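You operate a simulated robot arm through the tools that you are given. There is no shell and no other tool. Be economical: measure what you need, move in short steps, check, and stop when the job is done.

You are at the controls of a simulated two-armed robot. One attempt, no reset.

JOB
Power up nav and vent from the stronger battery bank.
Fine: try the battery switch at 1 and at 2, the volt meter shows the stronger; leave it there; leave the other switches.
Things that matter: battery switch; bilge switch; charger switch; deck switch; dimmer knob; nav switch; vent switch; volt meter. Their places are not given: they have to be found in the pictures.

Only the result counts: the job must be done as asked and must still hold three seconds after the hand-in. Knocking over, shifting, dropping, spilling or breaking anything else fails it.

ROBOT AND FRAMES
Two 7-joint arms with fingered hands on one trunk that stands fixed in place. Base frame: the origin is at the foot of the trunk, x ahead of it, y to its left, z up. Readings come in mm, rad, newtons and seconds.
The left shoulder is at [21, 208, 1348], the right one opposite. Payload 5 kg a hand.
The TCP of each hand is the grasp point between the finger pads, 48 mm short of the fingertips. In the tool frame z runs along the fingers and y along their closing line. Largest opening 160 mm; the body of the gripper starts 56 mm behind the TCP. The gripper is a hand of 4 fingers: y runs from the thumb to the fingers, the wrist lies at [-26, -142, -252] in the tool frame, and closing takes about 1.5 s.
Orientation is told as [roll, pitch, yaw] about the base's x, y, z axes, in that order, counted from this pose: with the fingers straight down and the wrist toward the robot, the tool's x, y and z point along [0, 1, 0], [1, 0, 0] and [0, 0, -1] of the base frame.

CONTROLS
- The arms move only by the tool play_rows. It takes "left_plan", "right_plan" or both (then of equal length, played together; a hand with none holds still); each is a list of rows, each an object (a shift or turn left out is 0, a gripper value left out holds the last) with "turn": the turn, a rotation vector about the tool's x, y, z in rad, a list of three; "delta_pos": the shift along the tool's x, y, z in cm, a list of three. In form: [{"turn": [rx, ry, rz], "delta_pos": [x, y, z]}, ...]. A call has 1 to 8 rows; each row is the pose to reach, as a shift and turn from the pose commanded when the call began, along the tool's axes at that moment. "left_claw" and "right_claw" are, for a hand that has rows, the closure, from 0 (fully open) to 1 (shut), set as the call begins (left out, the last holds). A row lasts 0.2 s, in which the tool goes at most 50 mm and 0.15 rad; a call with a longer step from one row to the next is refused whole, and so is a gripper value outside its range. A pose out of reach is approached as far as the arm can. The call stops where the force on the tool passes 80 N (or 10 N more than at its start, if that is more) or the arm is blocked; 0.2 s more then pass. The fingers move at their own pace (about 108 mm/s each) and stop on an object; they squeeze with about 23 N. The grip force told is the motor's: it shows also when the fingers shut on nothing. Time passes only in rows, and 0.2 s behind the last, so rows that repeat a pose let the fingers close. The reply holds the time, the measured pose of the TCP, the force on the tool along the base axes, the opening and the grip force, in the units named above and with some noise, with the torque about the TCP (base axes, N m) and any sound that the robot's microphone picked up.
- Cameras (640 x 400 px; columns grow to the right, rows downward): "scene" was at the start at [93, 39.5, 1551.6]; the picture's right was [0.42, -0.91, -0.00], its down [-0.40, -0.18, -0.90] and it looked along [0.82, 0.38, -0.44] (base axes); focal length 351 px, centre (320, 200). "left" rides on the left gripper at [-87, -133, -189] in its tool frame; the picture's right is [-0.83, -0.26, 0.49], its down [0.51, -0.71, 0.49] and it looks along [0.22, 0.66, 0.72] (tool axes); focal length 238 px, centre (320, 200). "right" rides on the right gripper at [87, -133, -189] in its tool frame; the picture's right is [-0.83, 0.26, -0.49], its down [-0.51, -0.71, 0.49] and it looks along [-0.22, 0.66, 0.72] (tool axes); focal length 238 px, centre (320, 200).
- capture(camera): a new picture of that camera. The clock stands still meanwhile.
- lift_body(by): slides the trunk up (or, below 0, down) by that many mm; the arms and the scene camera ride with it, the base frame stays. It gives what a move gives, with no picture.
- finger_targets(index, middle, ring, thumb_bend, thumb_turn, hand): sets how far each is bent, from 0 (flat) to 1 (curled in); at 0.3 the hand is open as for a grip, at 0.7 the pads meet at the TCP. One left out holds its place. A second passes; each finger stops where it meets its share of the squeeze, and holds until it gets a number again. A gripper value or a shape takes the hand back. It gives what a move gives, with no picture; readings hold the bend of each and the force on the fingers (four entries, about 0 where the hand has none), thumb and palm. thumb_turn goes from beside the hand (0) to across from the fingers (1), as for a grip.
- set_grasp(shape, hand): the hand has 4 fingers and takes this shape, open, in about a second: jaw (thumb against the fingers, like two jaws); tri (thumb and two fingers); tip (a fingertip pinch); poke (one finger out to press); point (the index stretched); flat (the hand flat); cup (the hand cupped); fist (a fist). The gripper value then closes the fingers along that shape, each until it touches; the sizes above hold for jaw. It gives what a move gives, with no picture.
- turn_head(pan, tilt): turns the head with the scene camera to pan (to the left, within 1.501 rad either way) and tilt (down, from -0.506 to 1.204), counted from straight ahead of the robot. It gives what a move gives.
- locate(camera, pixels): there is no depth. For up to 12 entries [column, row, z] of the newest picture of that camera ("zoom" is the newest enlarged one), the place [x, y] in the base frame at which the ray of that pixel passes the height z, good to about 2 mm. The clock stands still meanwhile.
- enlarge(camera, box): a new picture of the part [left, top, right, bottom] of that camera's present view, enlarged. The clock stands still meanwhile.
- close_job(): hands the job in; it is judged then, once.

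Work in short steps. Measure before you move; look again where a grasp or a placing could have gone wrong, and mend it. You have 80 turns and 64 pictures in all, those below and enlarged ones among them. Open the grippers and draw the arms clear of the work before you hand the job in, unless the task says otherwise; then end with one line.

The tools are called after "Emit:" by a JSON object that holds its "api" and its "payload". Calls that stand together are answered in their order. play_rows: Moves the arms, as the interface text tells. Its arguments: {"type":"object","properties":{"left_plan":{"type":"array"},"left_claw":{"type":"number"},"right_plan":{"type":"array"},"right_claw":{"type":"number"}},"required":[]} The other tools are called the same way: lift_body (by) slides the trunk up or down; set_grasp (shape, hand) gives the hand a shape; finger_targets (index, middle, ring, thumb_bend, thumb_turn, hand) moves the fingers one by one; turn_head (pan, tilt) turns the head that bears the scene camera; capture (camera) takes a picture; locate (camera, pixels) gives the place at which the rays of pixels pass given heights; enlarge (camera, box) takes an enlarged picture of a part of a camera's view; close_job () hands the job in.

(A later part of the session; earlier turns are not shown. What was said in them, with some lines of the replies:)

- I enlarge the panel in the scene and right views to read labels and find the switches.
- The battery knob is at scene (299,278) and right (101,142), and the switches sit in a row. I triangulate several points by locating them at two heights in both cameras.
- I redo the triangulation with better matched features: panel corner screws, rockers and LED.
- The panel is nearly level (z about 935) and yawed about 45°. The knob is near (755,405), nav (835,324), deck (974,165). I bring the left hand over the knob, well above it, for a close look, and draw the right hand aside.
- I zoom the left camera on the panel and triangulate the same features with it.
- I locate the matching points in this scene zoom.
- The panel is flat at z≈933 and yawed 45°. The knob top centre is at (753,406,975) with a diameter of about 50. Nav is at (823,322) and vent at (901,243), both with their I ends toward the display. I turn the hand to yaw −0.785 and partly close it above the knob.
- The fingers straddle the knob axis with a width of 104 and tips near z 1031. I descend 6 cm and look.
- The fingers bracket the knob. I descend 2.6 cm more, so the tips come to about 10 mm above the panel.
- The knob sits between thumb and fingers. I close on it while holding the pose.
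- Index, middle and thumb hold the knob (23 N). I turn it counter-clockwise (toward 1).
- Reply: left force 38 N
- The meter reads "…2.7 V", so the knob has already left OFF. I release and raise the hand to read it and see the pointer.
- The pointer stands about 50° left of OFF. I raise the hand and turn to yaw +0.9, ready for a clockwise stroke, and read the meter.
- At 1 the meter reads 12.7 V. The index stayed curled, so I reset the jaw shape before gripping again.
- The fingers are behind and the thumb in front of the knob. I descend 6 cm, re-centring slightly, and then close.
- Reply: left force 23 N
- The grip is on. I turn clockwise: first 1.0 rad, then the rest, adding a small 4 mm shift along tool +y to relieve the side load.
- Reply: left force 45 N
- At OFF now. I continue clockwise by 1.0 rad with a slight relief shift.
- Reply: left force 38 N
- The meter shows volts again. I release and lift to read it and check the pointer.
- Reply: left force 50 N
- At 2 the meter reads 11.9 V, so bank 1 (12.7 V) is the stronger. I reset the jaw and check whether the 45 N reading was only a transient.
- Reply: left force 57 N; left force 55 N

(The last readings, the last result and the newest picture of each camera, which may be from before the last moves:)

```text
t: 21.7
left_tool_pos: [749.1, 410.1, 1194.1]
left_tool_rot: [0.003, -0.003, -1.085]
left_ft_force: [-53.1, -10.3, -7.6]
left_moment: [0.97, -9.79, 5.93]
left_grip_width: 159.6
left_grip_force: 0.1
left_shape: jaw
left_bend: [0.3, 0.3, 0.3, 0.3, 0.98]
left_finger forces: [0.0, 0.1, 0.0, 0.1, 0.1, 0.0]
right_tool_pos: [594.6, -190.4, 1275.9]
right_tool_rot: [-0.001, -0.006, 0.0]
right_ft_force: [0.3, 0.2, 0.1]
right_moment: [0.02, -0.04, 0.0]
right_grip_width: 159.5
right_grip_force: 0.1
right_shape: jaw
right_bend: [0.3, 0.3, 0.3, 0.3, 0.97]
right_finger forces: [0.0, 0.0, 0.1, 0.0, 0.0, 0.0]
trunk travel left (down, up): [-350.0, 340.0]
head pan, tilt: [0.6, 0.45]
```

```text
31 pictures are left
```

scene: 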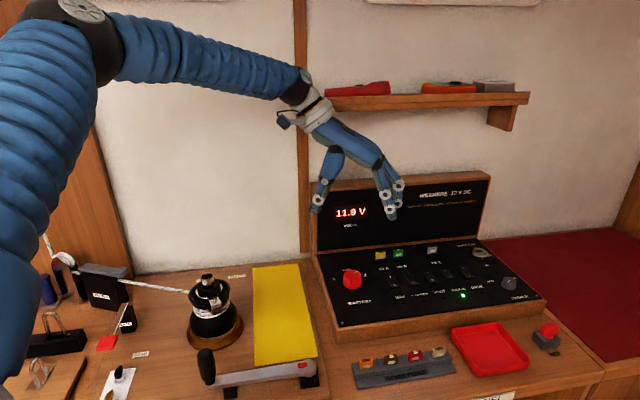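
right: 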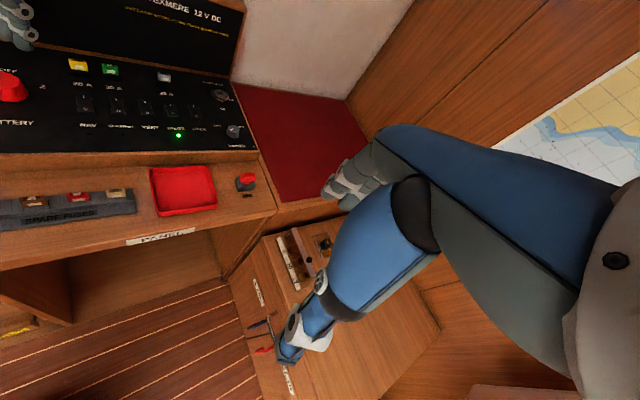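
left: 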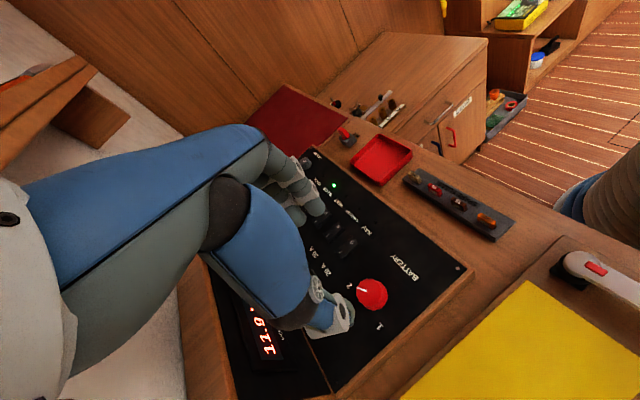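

The wrist is pressing against the shelf or wall. I back straight off in −x by 4 cm, then lower.

Emit:
{"api": "play_rows", "payload": {"left_plan": [{"delta_pos": [-1.3, -0.7, 0]}, {"delta_pos": [-2.6, -1.4, 1]}, {"delta_pos": [-3.6, -1.9, 3]}, {"delta_pos": [-3.6, -1.9, 6]}]}}

Emit:
{"api": "enlarge", "payload": {"camera": "scene", "box": [260, 60, 560, 260]}}

```text
t: 22.7
left_tool_pos: [713.6, 408.5, 1132.4]
left_tool_rot: [-0.002, -0.002, -1.084]
left_ft_force: [1.3, 0.7, 0.6]
left_moment: [-0.03, 0.05, 0.02]
left_grip_width: 159.8
left_grip_force: 0.1
left_shape: jaw
left_bend: [0.3, 0.3, 0.3, 0.3, 0.98]
left_finger forces: [0.1, 0.0, 0.0, 0.1, 0.0, 0.0]
right_tool_pos: [601.6, -189.4, 1271.9]
right_tool_rot: [0.0, 0.003, -0.001]
right_ft_force: [-0.2, 0.3, 0.6]
right_moment: [-0.04, 0.08, 0.06]
right_grip_width: 159.6
right_grip_force: 0.0
right_shape: jaw
right_bend: [0.3, 0.3, 0.3, 0.3, 0.97]
right_finger forces: [0.1, 0.0, 0.0, 0.0, 0.1, 0.0]
trunk travel left (down, up): [-350.0, 340.0]
head pan, tilt: [0.6, 0.45]
```

```text
2.00 times, centred on (410, 160) of scene
```

zoom: 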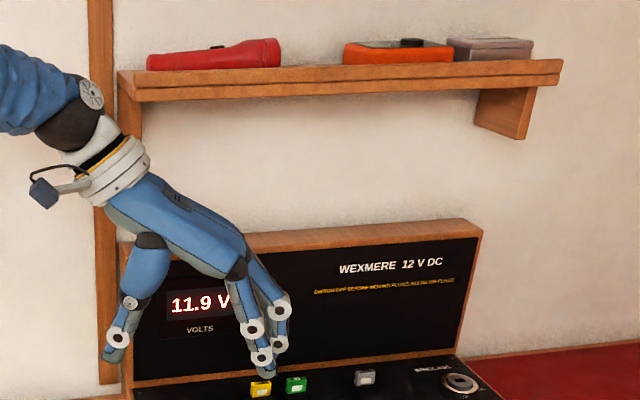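

It is clear, the force is zero and the shelf items are undisturbed. I re-centre over the knob and lower with claw 0.35.

Emit:
{"api": "play_rows", "payload": {"left_claw": 0.35, "left_plan": [{"delta_pos": [0, 0, 3]}, {"delta_pos": [1.2, 0.7, 5]}, {"delta_pos": [2.4, 1.4, 7]}, {"delta_pos": [3.45, 2.05, 9]}, {"delta_pos": [3.45, 2.05, 11]}, {"delta_pos": [3.45, 2.05, 12.5]}, {"delta_pos": [3.45, 2.05, 14]}]}}

Emit:
{"api": "enlarge", "payload": {"camera": "scene", "box": [280, 180, 440, 320]}}

```text
t: 24.3
left_tool_pos: [754.2, 406.5, 990.3]
left_tool_rot: [-0.001, 0.0, -1.086]
left_ft_force: [0.2, 1.1, -0.1]
left_moment: [-0.03, 0.05, -0.03]
left_grip_width: 104.5
left_grip_force: 0.1
left_shape: jaw
left_bend: [0.28, 0.39, 0.36, 0.62, 1.0]
left_finger forces: [0.0, 0.1, 0.1, 0.0, 0.0, 0.0]
right_tool_pos: [600.4, -188.9, 1272.4]
right_tool_rot: [0.0, 0.002, 0.001]
right_ft_force: [1.1, 0.4, 0.6]
right_moment: [0.01, -0.02, -0.01]
right_grip_width: 159.5
right_grip_force: 0.0
right_shape: jaw
right_bend: [0.3, 0.3, 0.3, 0.3, 0.97]
right_finger forces: [0.1, 0.0, 0.1, 0.1, 0.0, 0.0]
trunk travel left (down, up): [-350.0, 340.0]
head pan, tilt: [0.6, 0.45]
```

```text
2.86 times, centred on (360, 250) of scene
```

zoom: 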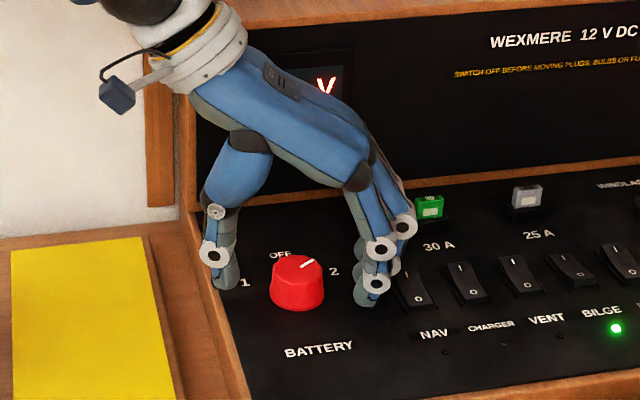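

Well placed. I close and turn counter-clockwise.

Emit:
{"api": "play_rows", "payload": {"left_claw": 0.9, "left_plan": [{"delta_pos": [0, 0, 0]}, {"delta_pos": [0, 0, 0]}, {"delta_pos": [0, 0, 0]}, {"delta_pos": [0, 0, 0]}, {"delta_pos": [0, 0, 0]}, {"delta_pos": [0, 0, 0]}]}}

Emit:
{"api": "play_rows", "payload": {"left_plan": [{"turn": [0, 0, -0.125]}, {"turn": [0, 0, -0.25]}, {"turn": [0, 0, -0.375]}, {"turn": [0, 0, -0.5]}, {"turn": [0, 0, -0.625]}, {"turn": [0, 0, -0.75]}, {"turn": [0, 0, -0.875]}, {"turn": [0, 0, -1.0]}]}}

Emit:
{"api": "enlarge", "payload": {"camera": "scene", "box": [280, 180, 440, 320]}}

```text
t: 25.7
left_tool_pos: [753.7, 407.7, 990.7]
left_tool_rot: [0.001, 0.0, -1.085]
left_ft_force: [-1.2, 1.2, 0.9]
left_moment: [-0.05, -0.02, 0.02]
left_grip_width: 33.1
left_grip_force: 23.3
left_shape: jaw
left_bend: [0.73, 0.56, 0.61, 0.74, 1.0]
left_finger forces: [8.6, 10.1, 0.0, 0.0, 20.0, 0.1]
right_tool_pos: [600.0, -190.0, 1272.7]
right_tool_rot: [-0.002, -0.001, 0.0]
right_ft_force: [-1.0, 0.3, 0.3]
right_moment: [-0.01, 0.02, 0.0]
right_grip_width: 159.4
right_grip_force: 0.1
right_shape: jaw
right_bend: [0.3, 0.3, 0.3, 0.3, 0.97]
right_finger forces: [0.0, 0.1, 0.0, 0.0, 0.1, 0.0]
trunk travel left (down, up): [-350.0, 340.0]
head pan, tilt: [0.6, 0.45]
```

```text
t: 27.5
left_tool_pos: [755.8, 403.6, 992.8]
left_tool_rot: [0.0, -0.002, -0.086]
left_ft_force: [19.3, -22.8, -5.7]
left_moment: [-0.8, -0.75, -0.43]
left_grip_width: 32.8
left_grip_force: 23.3
left_shape: jaw
left_bend: [0.72, 0.54, 0.61, 0.76, 1.0]
left_finger forces: [21.6, 13.2, 0.0, 0.0, 14.4, 0.1]
right_tool_pos: [602.4, -192.4, 1271.8]
right_tool_rot: [0.002, 0.004, 0.0]
right_ft_force: [1.0, -0.6, -0.4]
right_moment: [0.08, 0.04, -0.02]
right_grip_width: 159.7
right_grip_force: 0.0
right_shape: jaw
right_bend: [0.3, 0.3, 0.3, 0.3, 0.97]
right_finger forces: [0.0, 0.0, 0.1, 0.0, 0.1, 0.0]
trunk travel left (down, up): [-350.0, 340.0]
head pan, tilt: [0.6, 0.45]
```

```text
2.86 times, centred on (360, 250) of scene
```

zoom: 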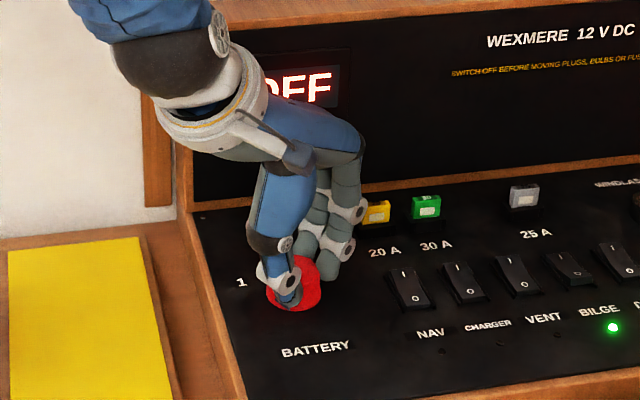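

At OFF. I continue 0.95 rad counter-clockwise to 1.

Emit:
{"api": "play_rows", "payload": {"left_plan": [{"turn": [0, 0, -0.12], "delta_pos": [-0.1, 0.1, 0]}, {"turn": [0, 0, -0.24], "delta_pos": [-0.2, 0.2, 0]}, {"turn": [0, 0, -0.36], "delta_pos": [-0.2, 0.2, 0]}, {"turn": [0, 0, -0.48], "delta_pos": [-0.2, 0.2, 0]}, {"turn": [0, 0, -0.6], "delta_pos": [-0.2, 0.2, 0]}, {"turn": [0, 0, -0.72], "delta_pos": [-0.2, 0.2, 0]}, {"turn": [0, 0, -0.84], "delta_pos": [-0.2, 0.2, 0]}, {"turn": [0, 0, -0.95], "delta_pos": [-0.2, 0.2, 0]}]}}

Emit:
{"api": "enlarge", "payload": {"camera": "scene", "box": [280, 180, 440, 320]}}

```text
t: 29.3
left_tool_pos: [763.7, 401.7, 993.5]
left_tool_rot: [-0.005, -0.006, 0.86]
left_ft_force: [42.5, -21.1, 0.0]
left_moment: [-0.64, -1.67, -1.05]
left_grip_width: 33.7
left_grip_force: 23.0
left_shape: jaw
left_bend: [0.73, 0.54, 0.61, 0.76, 0.99]
left_finger forces: [33.1, 10.6, 0.0, 0.0, 18.5, 0.0]
right_tool_pos: [604.0, -192.3, 1271.2]
right_tool_rot: [0.002, 0.004, -0.003]
right_ft_force: [0.0, 0.2, 1.1]
right_moment: [0.01, 0.01, 0.01]
right_grip_width: 159.6
right_grip_force: 0.0
right_shape: jaw
right_bend: [0.3, 0.3, 0.3, 0.3, 0.97]
right_finger forces: [0.0, 0.0, 0.0, 0.0, 0.1, 0.0]
trunk travel left (down, up): [-350.0, 340.0]
head pan, tilt: [0.6, 0.45]
```

```text
2.86 times, centred on (360, 250) of scene
```

zoom: 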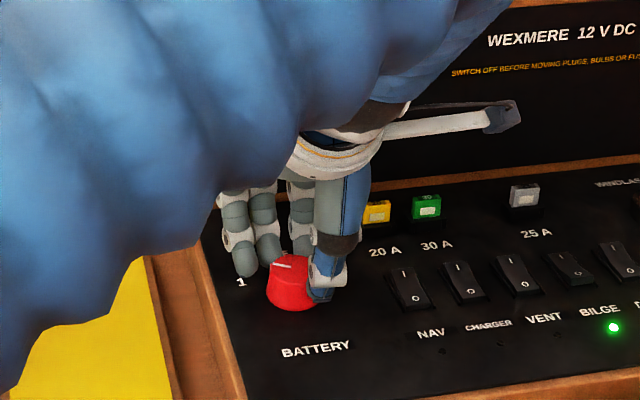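

The pointer points toward 1. I release, lift, and check.

Emit:
{"api": "play_rows", "payload": {"left_claw": 0.35, "left_plan": [{"delta_pos": [0, 0, 0]}, {"delta_pos": [0, 0, 0]}, {"delta_pos": [0, 0, 0]}, {"delta_pos": [0, 0, -3]}, {"delta_pos": [0, 0, -6]}, {"delta_pos": [0, 0, -9]}, {"delta_pos": [0, 0, -12]}]}}

Emit:
{"api": "set_grasp", "payload": {"hand": "left", "shape": "poke"}}

Emit:
{"api": "capture", "payload": {"camera": "left"}}

Emit:
{"api": "capture", "payload": {"camera": "scene"}}

```text
t: 30.9
left_tool_pos: [754.1, 403.0, 1112.5]
left_tool_rot: [0.001, 0.002, 0.863]
left_ft_force: [-0.9, -0.2, -1.6]
left_moment: [0.04, -0.1, -0.01]
left_grip_width: 103.9
left_grip_force: 0.1
left_shape: jaw
left_bend: [0.73, 0.39, 0.36, 0.62, 1.0]
left_finger forces: [0.0, 0.0, 0.0, 0.1, 0.1, 0.0]
right_tool_pos: [599.8, -189.5, 1271.9]
right_tool_rot: [0.0, 0.001, 0.0]
right_ft_force: [-0.5, -0.4, -0.1]
right_moment: [-0.05, -0.06, 0.0]
right_grip_width: 159.5
right_grip_force: 0.0
right_shape: jaw
right_bend: [0.3, 0.3, 0.3, 0.3, 0.97]
right_finger forces: [0.0, 0.0, 0.0, 0.0, 0.1, 0.1]
trunk travel left (down, up): [-350.0, 340.0]
head pan, tilt: [0.6, 0.45]
```

```text
t: 31.8
left_tool_pos: [754.6, 403.3, 1111.8]
left_tool_rot: [0.0, 0.001, 0.864]
left_ft_force: [-0.4, -0.1, -0.5]
left_moment: [0.01, -0.02, 0.0]
left_grip_width: 0.0
left_grip_force: 0.0
left_shape: poke
left_bend: [0.7, 0.7, 0.99, 1.0, 1.0]
left_finger forces: [0.0, 0.0, 0.0, 0.1, 0.0, 0.0]
right_tool_pos: [599.5, -190.8, 1272.7]
right_tool_rot: [-0.001, 0.0, -0.001]
right_ft_force: [0.3, -0.2, 0.0]
right_moment: [-0.01, 0.02, 0.01]
right_grip_width: 159.6
right_grip_force: 0.1
right_shape: jaw
right_bend: [0.3, 0.3, 0.3, 0.3, 0.97]
right_finger forces: [0.0, 0.0, 0.1, 0.1, 0.0, 0.0]
trunk travel left (down, up): [-350.0, 340.0]
head pan, tilt: [0.6, 0.45]
```

```text
26 pictures are left
```

left: 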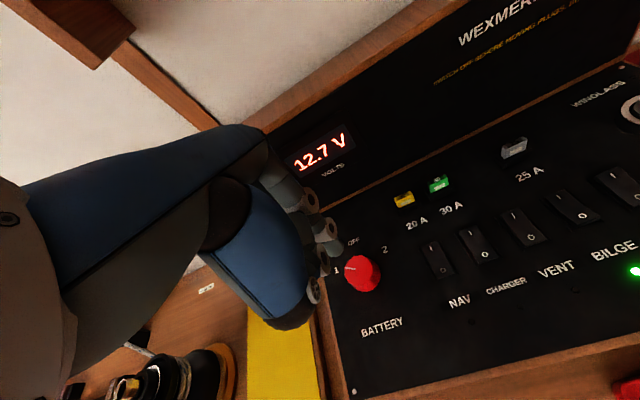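

```text
25 pictures are left
```

scene: 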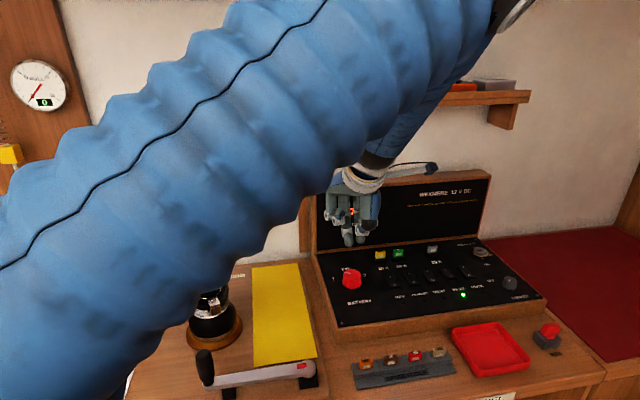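

The knob is back at 1 with 12.7 V. I curl the middle finger too, leaving only the index out, turn to yaw 0 over NAV's I end (832,331), and look at where the fingertip is.

Emit:
{"api": "finger_targets", "payload": {"hand": "left", "middle": 1.0, "index": 0.6, "thumb_bend": 1.0, "ring": 1.0}}

Emit:
{"api": "play_rows", "payload": {"left_plan": [{"turn": [0, 0, 0.124], "delta_pos": [-0.5, 0, 0]}, {"turn": [0, 0, 0.248], "delta_pos": [-2, 0, 0]}, {"turn": [0, 0, 0.372], "delta_pos": [-4, 0, 0]}, {"turn": [0, 0, 0.496], "delta_pos": [-6, 0, 0]}, {"turn": [0, 0, 0.62], "delta_pos": [-8, 0, 0]}, {"turn": [0, 0, 0.744], "delta_pos": [-10, 0, 0]}, {"turn": [0, 0, 0.864], "delta_pos": [-10.6, 0.4, 0]}]}}

Emit:
{"api": "enlarge", "payload": {"camera": "scene", "box": [310, 130, 510, 320]}}

Emit:
{"api": "capture", "payload": {"camera": "left"}}

```text
t: 32.8
left_tool_pos: [755.0, 402.7, 1110.3]
left_tool_rot: [-0.001, 0.0, 0.864]
left_ft_force: [0.0, -0.9, 0.5]
left_moment: [-0.01, -0.03, -0.02]
left_grip_width: 50.3
left_grip_force: 0.1
left_shape: fingers
left_bend: [0.26, 0.91, 1.0, 1.0, 1.0]
left_finger forces: [0.0, 0.1, 0.1, 0.0, 0.0, 0.0]
right_tool_pos: [600.8, -189.5, 1272.2]
right_tool_rot: [0.001, -0.001, 0.0]
right_ft_force: [-0.2, 0.2, 0.4]
right_moment: [0.04, -0.01, 0.01]
right_grip_width: 159.5
right_grip_force: 0.0
right_shape: jaw
right_bend: [0.3, 0.3, 0.3, 0.3, 0.97]
right_finger forces: [0.1, 0.1, 0.0, 0.0, 0.0, 0.1]
trunk travel left (down, up): [-350.0, 340.0]
head pan, tilt: [0.6, 0.45]
```

```text
t: 34.4
left_tool_pos: [838.7, 340.5, 1111.1]
left_tool_rot: [-0.001, 0.0, -0.001]
left_ft_force: [-0.4, 0.2, -0.8]
left_moment: [-0.11, -0.03, -0.01]
left_grip_width: 50.5
left_grip_force: 0.0
left_shape: fingers
left_bend: [0.26, 0.91, 1.0, 1.0, 1.0]
left_finger forces: [0.0, 0.0, 0.1, 0.0, 0.0, 0.0]
right_tool_pos: [598.6, -187.1, 1272.6]
right_tool_rot: [-0.003, 0.0, 0.001]
right_ft_force: [-0.4, 1.6, 0.4]
right_moment: [-0.12, 0.01, -0.01]
right_grip_width: 159.8
right_grip_force: 0.0
right_shape: jaw
right_bend: [0.3, 0.3, 0.3, 0.3, 0.97]
right_finger forces: [0.0, 0.0, 0.0, 0.0, 0.1, 0.0]
trunk travel left (down, up): [-350.0, 340.0]
head pan, tilt: [0.6, 0.45]
```

```text
2.11 times, centred on (410, 225) of scene
```

zoom: 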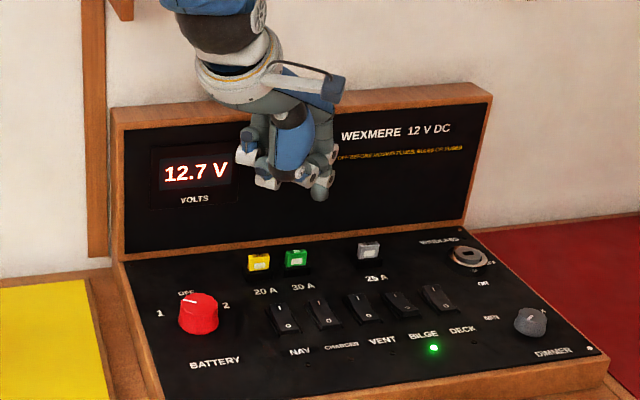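

```text
23 pictures are left
```

left: 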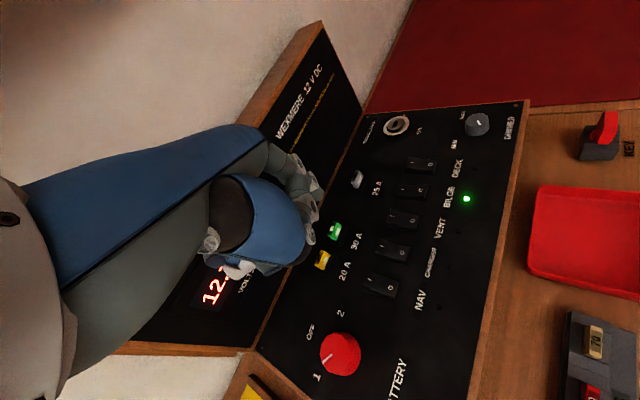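

Only the index hangs lowest, with its tip at zoom (320,197). I estimate its place at plausible heights.

Emit:
{"api": "enlarge", "payload": {"camera": "scene", "box": [350, 160, 450, 230]}}

Emit:
{"api": "locate", "payload": {"camera": "scene", "pixels": [[410, 224, 1080], [410, 224, 1070], [410, 224, 1060], [410, 224, 1050], [410, 224, 1040]]}}

Emit:
{"api": "enlarge", "payload": {"camera": "left", "box": [180, 130, 400, 300]}}

```text
5.71 times, centred on (400, 195) of scene
```

zoom: 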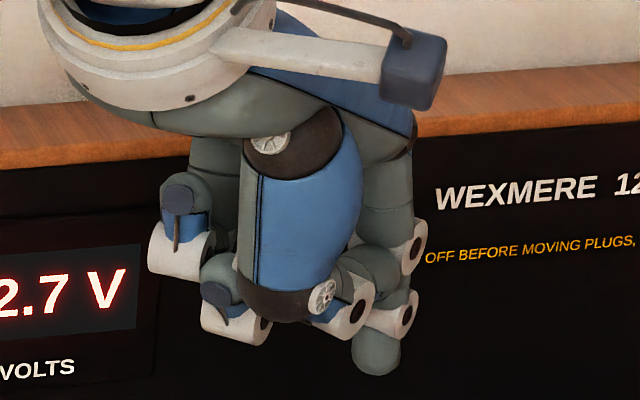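

```text
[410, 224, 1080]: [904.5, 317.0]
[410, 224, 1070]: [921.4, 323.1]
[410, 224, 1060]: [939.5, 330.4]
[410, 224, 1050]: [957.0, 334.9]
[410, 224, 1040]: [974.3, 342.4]
```

```text
2.35 times, centred on (290, 215) of left
```

zoom: 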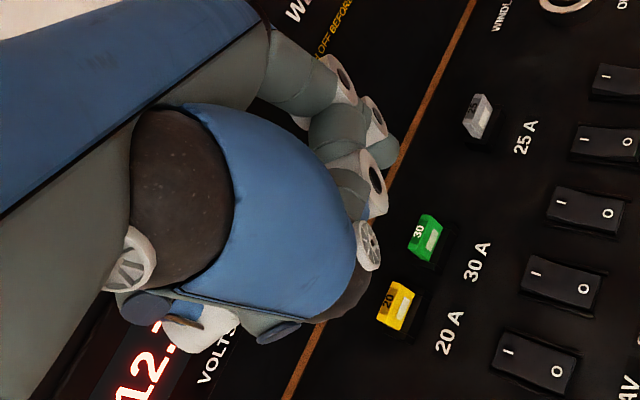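

The index tip shows in the left view near (318,194). I triangulate it there.

Emit:
{"api": "locate", "payload": {"camera": "left", "pixels": [[318, 194, 1100], [318, 194, 1080], [318, 194, 1060], [318, 194, 1040]]}}

```text
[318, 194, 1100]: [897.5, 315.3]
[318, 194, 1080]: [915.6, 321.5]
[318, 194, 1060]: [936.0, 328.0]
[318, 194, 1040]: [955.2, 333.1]
```

The index tip is at about (+88, −15) mm in tool y,x and 45 mm below the TCP. I turn to yaw 0.45, so the curled fingers stay clear of the knob, and place the tip over NAV's I end at z≈1020.

Emit:
{"api": "play_rows", "payload": {"left_plan": [{"turn": [0, 0, -0.12], "delta_pos": [-0.8, -2.3, 0]}, {"turn": [0, 0, -0.24], "delta_pos": [-1.7, -4.6, 1]}, {"turn": [0, 0, -0.36], "delta_pos": [-2.5, -6.9, 2]}, {"turn": [0, 0, -0.45], "delta_pos": [-3.4, -9.2, 3]}, {"turn": [0, 0, -0.45], "delta_pos": [-3.4, -9.2, 5]}]}}

Emit:
{"api": "enlarge", "payload": {"camera": "scene", "box": [310, 170, 490, 320]}}

Emit:
{"api": "enlarge", "payload": {"camera": "left", "box": [180, 130, 440, 330]}}

```text
t: 35.6
left_tool_pos: [747.0, 307.2, 1059.7]
left_tool_rot: [0.001, 0.003, 0.453]
left_ft_force: [1.3, 0.1, -0.3]
left_moment: [-0.07, 0.15, -0.07]
left_grip_width: 50.3
left_grip_force: 0.0
left_shape: fingers
left_bend: [0.26, 0.91, 1.0, 1.0, 1.0]
left_finger forces: [0.0, 0.1, 0.1, 0.0, 0.0, 0.0]
right_tool_pos: [601.2, -188.4, 1271.2]
right_tool_rot: [-0.002, 0.001, -0.001]
right_ft_force: [0.9, 0.7, 0.0]
right_moment: [-0.09, 0.1, -0.01]
right_grip_width: 159.7
right_grip_force: 0.0
right_shape: jaw
right_bend: [0.3, 0.3, 0.3, 0.3, 0.97]
right_finger forces: [0.1, 0.1, 0.0, 0.0, 0.0, 0.0]
trunk travel left (down, up): [-350.0, 340.0]
head pan, tilt: [0.6, 0.45]
```

```text
2.67 times, centred on (400, 245) of scene
```

zoom: 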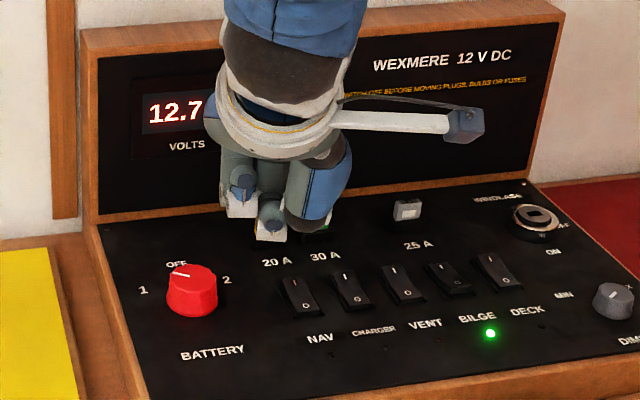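

```text
2.00 times, centred on (310, 230) of left
```

zoom: 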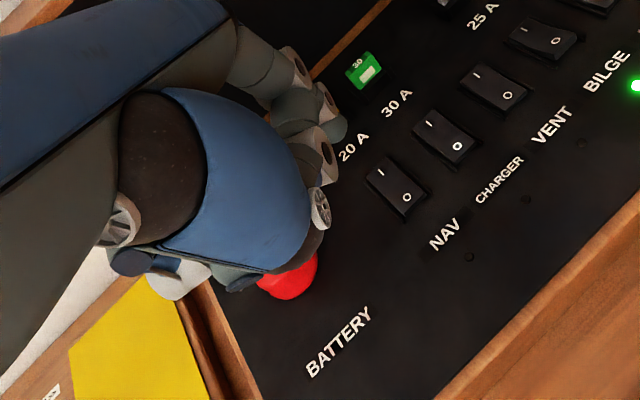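

The tip is at left-zoom (335,125). I descend 5 cm and compare it with the rocker up close.

Emit:
{"api": "play_rows", "payload": {"left_plan": [{"delta_pos": [0, 0, 2]}, {"delta_pos": [0, 0, 4]}, {"delta_pos": [0, 0, 5]}]}}

Emit:
{"api": "enlarge", "payload": {"camera": "left", "box": [230, 130, 430, 290]}}

Emit:
{"api": "locate", "payload": {"camera": "left", "pixels": [[318, 193, 970], [318, 193, 960], [318, 193, 950], [318, 193, 940]]}}

```text
t: 36.4
left_tool_pos: [746.0, 305.8, 1011.3]
left_tool_rot: [0.0, -0.001, 0.449]
left_ft_force: [0.1, 0.9, 0.7]
left_moment: [0.0, 0.03, 0.02]
left_grip_width: 50.2
left_grip_force: 0.0
left_shape: fingers
left_bend: [0.26, 0.91, 1.0, 1.0, 1.0]
left_finger forces: [0.0, 0.0, 0.1, 0.0, 0.1, 0.0]
right_tool_pos: [600.3, -189.9, 1272.4]
right_tool_rot: [0.0, -0.002, 0.0]
right_ft_force: [-0.4, -0.5, -0.4]
right_moment: [0.0, -0.02, -0.01]
right_grip_width: 159.7
right_grip_force: 0.0
right_shape: jaw
right_bend: [0.3, 0.3, 0.3, 0.3, 0.97]
right_finger forces: [0.1, 0.1, 0.0, 0.0, 0.0, 0.0]
trunk travel left (down, up): [-350.0, 340.0]
head pan, tilt: [0.6, 0.45]
```

```text
2.50 times, centred on (330, 210) of left
```

zoom: 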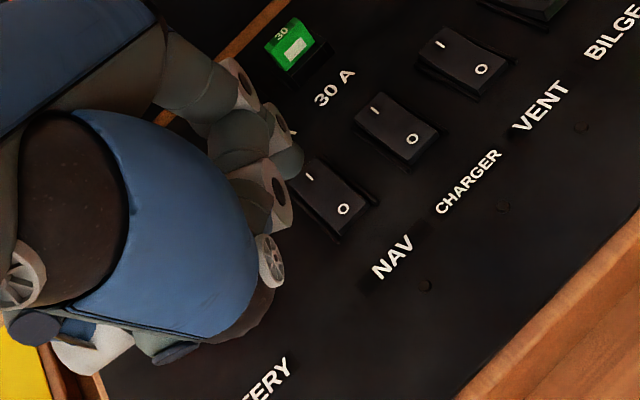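

```text
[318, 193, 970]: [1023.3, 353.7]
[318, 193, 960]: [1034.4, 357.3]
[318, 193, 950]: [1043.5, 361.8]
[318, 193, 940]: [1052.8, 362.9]
```

Computed tip position is (837,332), over NAV's I mark (834,332) and about 20 mm above it. I press down slowly by 2.4 cm.

Emit:
{"api": "play_rows", "payload": {"left_plan": [{"delta_pos": [0, -0.2, 0.3]}, {"delta_pos": [0, -0.2, 0.6]}, {"delta_pos": [0, -0.2, 0.9]}, {"delta_pos": [0, -0.2, 1.2]}, {"delta_pos": [0, -0.2, 1.5]}, {"delta_pos": [0, -0.2, 1.8]}, {"delta_pos": [0, -0.2, 2.1]}, {"delta_pos": [0, -0.2, 2.4]}]}}

Emit:
{"api": "enlarge", "payload": {"camera": "left", "box": [230, 130, 430, 290]}}

```text
t: 38.2
left_tool_pos: [743.9, 303.3, 988.2]
left_tool_rot: [0.0, 0.001, 0.451]
left_ft_force: [-0.1, 0.3, -0.2]
left_moment: [0.06, -0.01, 0.03]
left_grip_width: 50.4
left_grip_force: 0.0
left_shape: fingers
left_bend: [0.26, 0.91, 1.0, 1.0, 1.0]
left_finger forces: [0.3, 0.0, 0.0, 0.0, 0.1, 0.1]
right_tool_pos: [600.3, -189.8, 1273.4]
right_tool_rot: [-0.001, 0.0, 0.0]
right_ft_force: [-0.4, -0.2, 0.8]
right_moment: [0.0, 0.01, -0.02]
right_grip_width: 159.4
right_grip_force: 0.1
right_shape: jaw
right_bend: [0.3, 0.3, 0.3, 0.3, 0.97]
right_finger forces: [0.0, 0.0, 0.0, 0.0, 0.1, 0.1]
trunk travel left (down, up): [-350.0, 340.0]
head pan, tilt: [0.6, 0.45]
```

```text
2.50 times, centred on (330, 210) of left
```

zoom: 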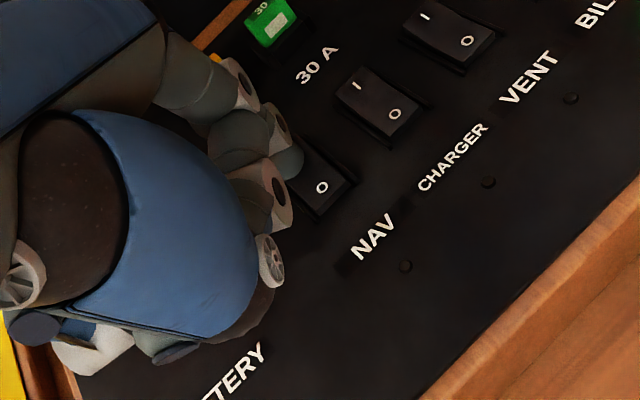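

The tip now covers the I end and the index feels 0.3 N, just at contact. I continue down 1.4 cm slowly.

Emit:
{"api": "play_rows", "payload": {"left_plan": [{"delta_pos": [0, 0, 0.2]}, {"delta_pos": [0, 0, 0.4]}, {"delta_pos": [0, 0, 0.6]}, {"delta_pos": [0, 0, 0.8]}, {"delta_pos": [0, 0, 1.0]}, {"delta_pos": [0, 0, 1.2]}, {"delta_pos": [0, 0, 1.4]}]}}

Emit:
{"api": "enlarge", "payload": {"camera": "left", "box": [230, 130, 430, 290]}}

```text
t: 39.8
left_tool_pos: [744.2, 302.9, 981.6]
left_tool_rot: [-0.003, -0.014, 0.45]
left_ft_force: [-13.2, -2.6, 52.2]
left_moment: [1.12, -4.44, 0.05]
left_grip_width: 50.6
left_grip_force: 26.0
left_shape: fingers
left_bend: [0.25, 0.92, 1.0, 1.0, 1.0]
left_finger forces: [51.3, 0.1, 0.0, 0.1, 0.0, 0.0]
right_tool_pos: [594.8, -191.9, 1275.1]
right_tool_rot: [0.002, -0.005, 0.0]
right_ft_force: [-0.2, -0.2, -0.4]
right_moment: [-0.02, -0.03, 0.01]
right_grip_width: 159.5
right_grip_force: 0.1
right_shape: jaw
right_bend: [0.3, 0.3, 0.3, 0.3, 0.97]
right_finger forces: [0.0, 0.1, 0.0, 0.0, 0.1, 0.1]
trunk travel left (down, up): [-350.0, 340.0]
head pan, tilt: [0.6, 0.45]
```

```text
2.50 times, centred on (330, 210) of left
```

zoom: 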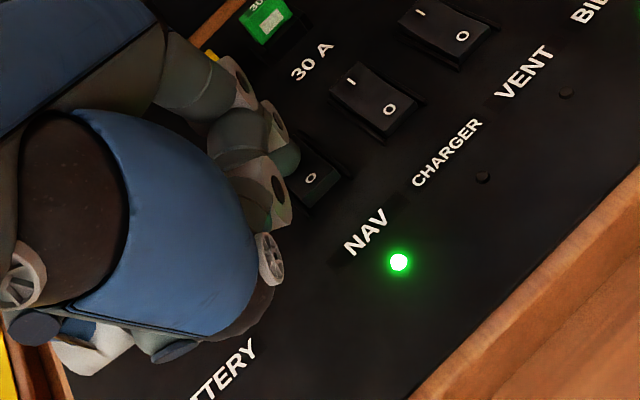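

The NAV LED lit. I lift 7 cm and shift (78,−79) mm over to VENT.

Emit:
{"api": "play_rows", "payload": {"left_plan": [{"delta_pos": [0, 0, -2]}, {"delta_pos": [0, 0, -5]}, {"delta_pos": [0, 0, -7]}, {"delta_pos": [-3.5, 1.2, -7]}, {"delta_pos": [-7, 2.4, -7]}, {"delta_pos": [-10.5, 3.6, -7]}, {"delta_pos": [-10.5, 3.6, -5.5]}, {"delta_pos": [-10.5, 3.6, -4]}]}}

Emit:
{"api": "capture", "payload": {"camera": "left"}}

Emit:
{"api": "enlarge", "payload": {"camera": "scene", "box": [310, 170, 550, 330]}}

```text
t: 41.6
left_tool_pos: [823.6, 226.3, 1013.2]
left_tool_rot: [-0.001, 0.001, 0.451]
left_ft_force: [0.8, 0.2, 0.6]
left_moment: [0.04, 0.11, 0.0]
left_grip_width: 49.6
left_grip_force: 0.1
left_shape: fingers
left_bend: [0.26, 0.92, 1.0, 1.0, 1.0]
left_finger forces: [0.0, 0.0, 0.0, 0.0, 0.0, 0.0]
right_tool_pos: [601.0, -190.1, 1273.4]
right_tool_rot: [-0.001, 0.001, -0.001]
right_ft_force: [1.2, 0.3, 0.3]
right_moment: [-0.02, 0.08, -0.02]
right_grip_width: 159.4
right_grip_force: 0.0
right_shape: jaw
right_bend: [0.3, 0.3, 0.3, 0.3, 0.97]
right_finger forces: [0.0, 0.0, 0.0, 0.1, 0.0, 0.0]
trunk travel left (down, up): [-350.0, 340.0]
head pan, tilt: [0.6, 0.45]
```

```text
15 pictures are left
```

left: 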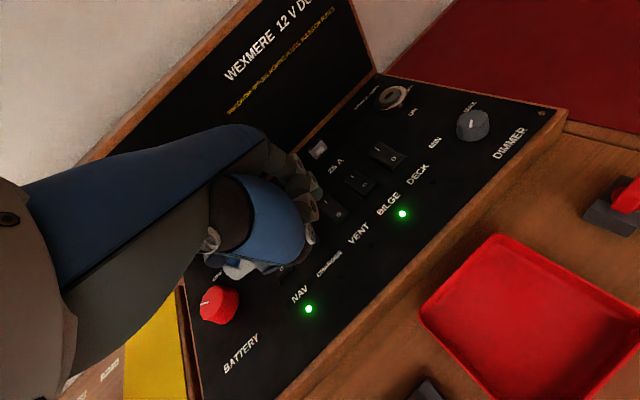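

```text
2.50 times, centred on (430, 250) of scene
```

zoom: 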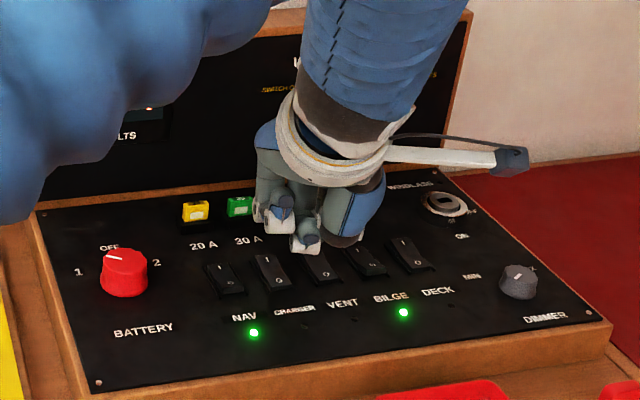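

NAV and BILGE are lit. I lower to just above contact (TCP z≈990) and check the tip against VENT.

Emit:
{"api": "play_rows", "payload": {"left_plan": [{"delta_pos": [0, 0, 1]}, {"delta_pos": [0, 0, 1.8]}, {"delta_pos": [0, 0, 2.4]}]}}

Emit:
{"api": "enlarge", "payload": {"camera": "left", "box": [230, 130, 430, 290]}}

```text
t: 42.4
left_tool_pos: [821.8, 226.1, 990.1]
left_tool_rot: [0.001, 0.0, 0.452]
left_ft_force: [0.2, 0.4, -0.1]
left_moment: [-0.01, 0.04, -0.01]
left_grip_width: 49.9
left_grip_force: 0.1
left_shape: fingers
left_bend: [0.26, 0.92, 1.0, 1.0, 1.0]
left_finger forces: [0.0, 0.0, 0.1, 0.0, 0.0, 0.1]
right_tool_pos: [600.5, -190.0, 1272.9]
right_tool_rot: [0.0, 0.002, -0.001]
right_ft_force: [0.2, 0.4, -0.1]
right_moment: [0.02, 0.03, -0.01]
right_grip_width: 159.7
right_grip_force: 0.1
right_shape: jaw
right_bend: [0.3, 0.3, 0.3, 0.3, 0.97]
right_finger forces: [0.0, 0.0, 0.1, 0.1, 0.0, 0.0]
trunk travel left (down, up): [-350.0, 340.0]
head pan, tilt: [0.6, 0.45]
```

```text
2.50 times, centred on (330, 210) of left
```

zoom: 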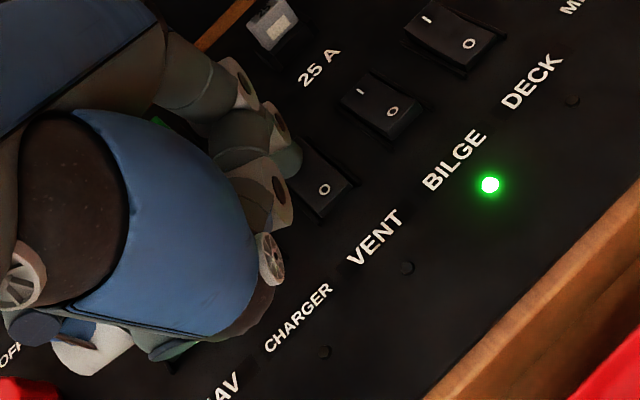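

The picture matches the NAV one, so the tip is on VENT's I end. I press down 1.5 cm.

Emit:
{"api": "play_rows", "payload": {"left_plan": [{"delta_pos": [0, 0, 0.25]}, {"delta_pos": [0, 0, 0.45]}, {"delta_pos": [0, 0, 0.65]}, {"delta_pos": [0, 0, 0.85]}, {"delta_pos": [0, 0, 1.05]}, {"delta_pos": [0, 0, 1.25]}, {"delta_pos": [0, 0, 1.5]}]}}

Emit:
{"api": "enlarge", "payload": {"camera": "left", "box": [230, 130, 430, 290]}}

```text
t: 44.0
left_tool_pos: [822.3, 223.8, 981.8]
left_tool_rot: [-0.002, -0.011, 0.45]
left_ft_force: [-9.3, -1.5, 41.6]
left_moment: [0.96, -3.62, 0.1]
left_grip_width: 50.5
left_grip_force: 20.5
left_shape: fingers
left_bend: [0.25, 0.92, 1.0, 1.0, 1.0]
left_finger forces: [41.4, 0.0, 0.0, 0.0, 0.0, 0.0]
right_tool_pos: [596.6, -190.1, 1276.1]
right_tool_rot: [0.001, -0.004, 0.001]
right_ft_force: [0.0, -0.7, -0.2]
right_moment: [0.02, 0.01, 0.01]
right_grip_width: 159.5
right_grip_force: 0.1
right_shape: jaw
right_bend: [0.3, 0.3, 0.3, 0.3, 0.97]
right_finger forces: [0.1, 0.0, 0.0, 0.0, 0.0, 0.1]
trunk travel left (down, up): [-350.0, 340.0]
head pan, tilt: [0.6, 0.45]
```

```text
2.50 times, centred on (330, 210) of left
```

zoom: 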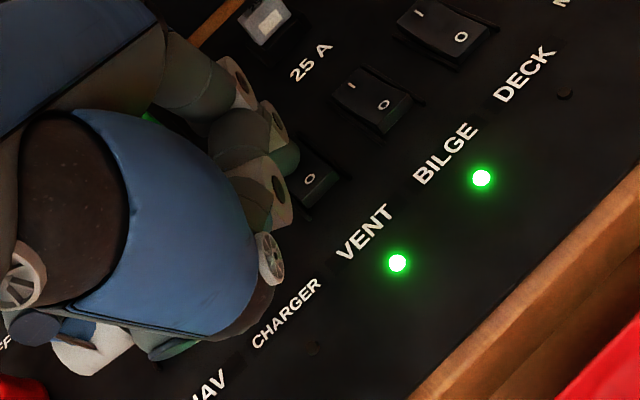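

VENT is lit. I lift and draw the arm back clear.

Emit:
{"api": "play_rows", "payload": {"left_plan": [{"delta_pos": [0, 0, -3]}, {"delta_pos": [0, 0, -7]}, {"delta_pos": [0, 0, -11]}, {"delta_pos": [2, -3, -14]}, {"delta_pos": [4.5, -6, -17]}, {"delta_pos": [7, -9, -20]}, {"delta_pos": [9.5, -12, -23]}, {"delta_pos": [12, -15, -26]}]}}

Emit:
{"api": "set_grasp", "payload": {"hand": "left", "shape": "jaw"}}

Emit:
{"api": "capture", "payload": {"camera": "scene"}}

Emit:
{"api": "capture", "payload": {"camera": "left"}}

```text
t: 45.8
left_tool_pos: [633.2, 268.6, 1237.3]
left_tool_rot: [0.0, 0.0, 0.45]
left_ft_force: [-1.2, 0.4, -0.7]
left_moment: [-0.03, -0.18, 0.02]
left_grip_width: 49.4
left_grip_force: 0.1
left_shape: fingers
left_bend: [0.26, 0.92, 1.0, 1.0, 1.0]
left_finger forces: [0.1, 0.0, 0.1, 0.1, 0.1, 0.1]
right_tool_pos: [596.5, -188.9, 1274.8]
right_tool_rot: [0.0, 0.0, 0.0]
right_ft_force: [-0.9, 0.2, 0.8]
right_moment: [-0.03, -0.13, -0.02]
right_grip_width: 159.8
right_grip_force: 0.2
right_shape: jaw
right_bend: [0.3, 0.3, 0.3, 0.3, 0.97]
right_finger forces: [0.1, 0.0, 0.0, 0.0, 0.1, 0.0]
trunk travel left (down, up): [-350.0, 340.0]
head pan, tilt: [0.6, 0.45]
```

```text
t: 46.7
left_tool_pos: [635.0, 269.4, 1233.7]
left_tool_rot: [-0.001, 0.002, 0.449]
left_ft_force: [0.4, -0.3, 0.3]
left_moment: [0.0, 0.0, 0.0]
left_grip_width: 159.3
left_grip_force: 0.1
left_shape: jaw
left_bend: [0.3, 0.3, 0.3, 0.3, 0.98]
left_finger forces: [0.0, 0.0, 0.0, 0.0, 0.0, 0.0]
right_tool_pos: [599.5, -189.9, 1273.4]
right_tool_rot: [0.0, 0.001, 0.0]
right_ft_force: [-0.5, -0.7, -0.4]
right_moment: [0.02, -0.02, 0.01]
right_grip_width: 159.6
right_grip_force: 0.1
right_shape: jaw
right_bend: [0.3, 0.3, 0.3, 0.3, 0.97]
right_finger forces: [0.0, 0.1, 0.0, 0.0, 0.0, 0.1]
trunk travel left (down, up): [-350.0, 340.0]
head pan, tilt: [0.6, 0.45]
```

```text
11 pictures are left
```

scene: 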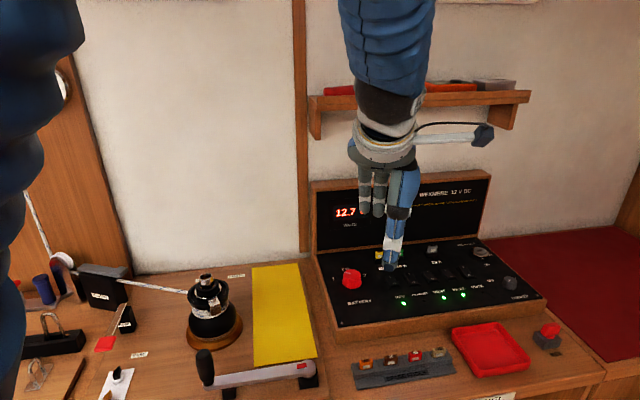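

```text
10 pictures are left
```

left: 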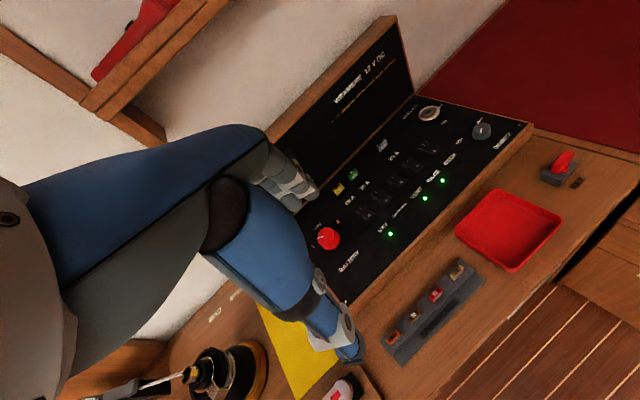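

The meter holds at 12.7 V (bank 1), NAV and VENT are lit beside the BILGE light that was on from the start, and nothing else has moved. I hand in.

Emit:
{"api": "close_job", "payload": {}}

```text
The job is handed in.
```

I handed the job in with nav and vent on and the battery switch at 1, the stronger bank: the meter showed 12.7 V at 1 and 11.9 V at 2. I didn't touch the other switches, though the left wrist pressed against the shelf or wall during the knob turns; I backed it off and the items on the shelf looked unmoved.
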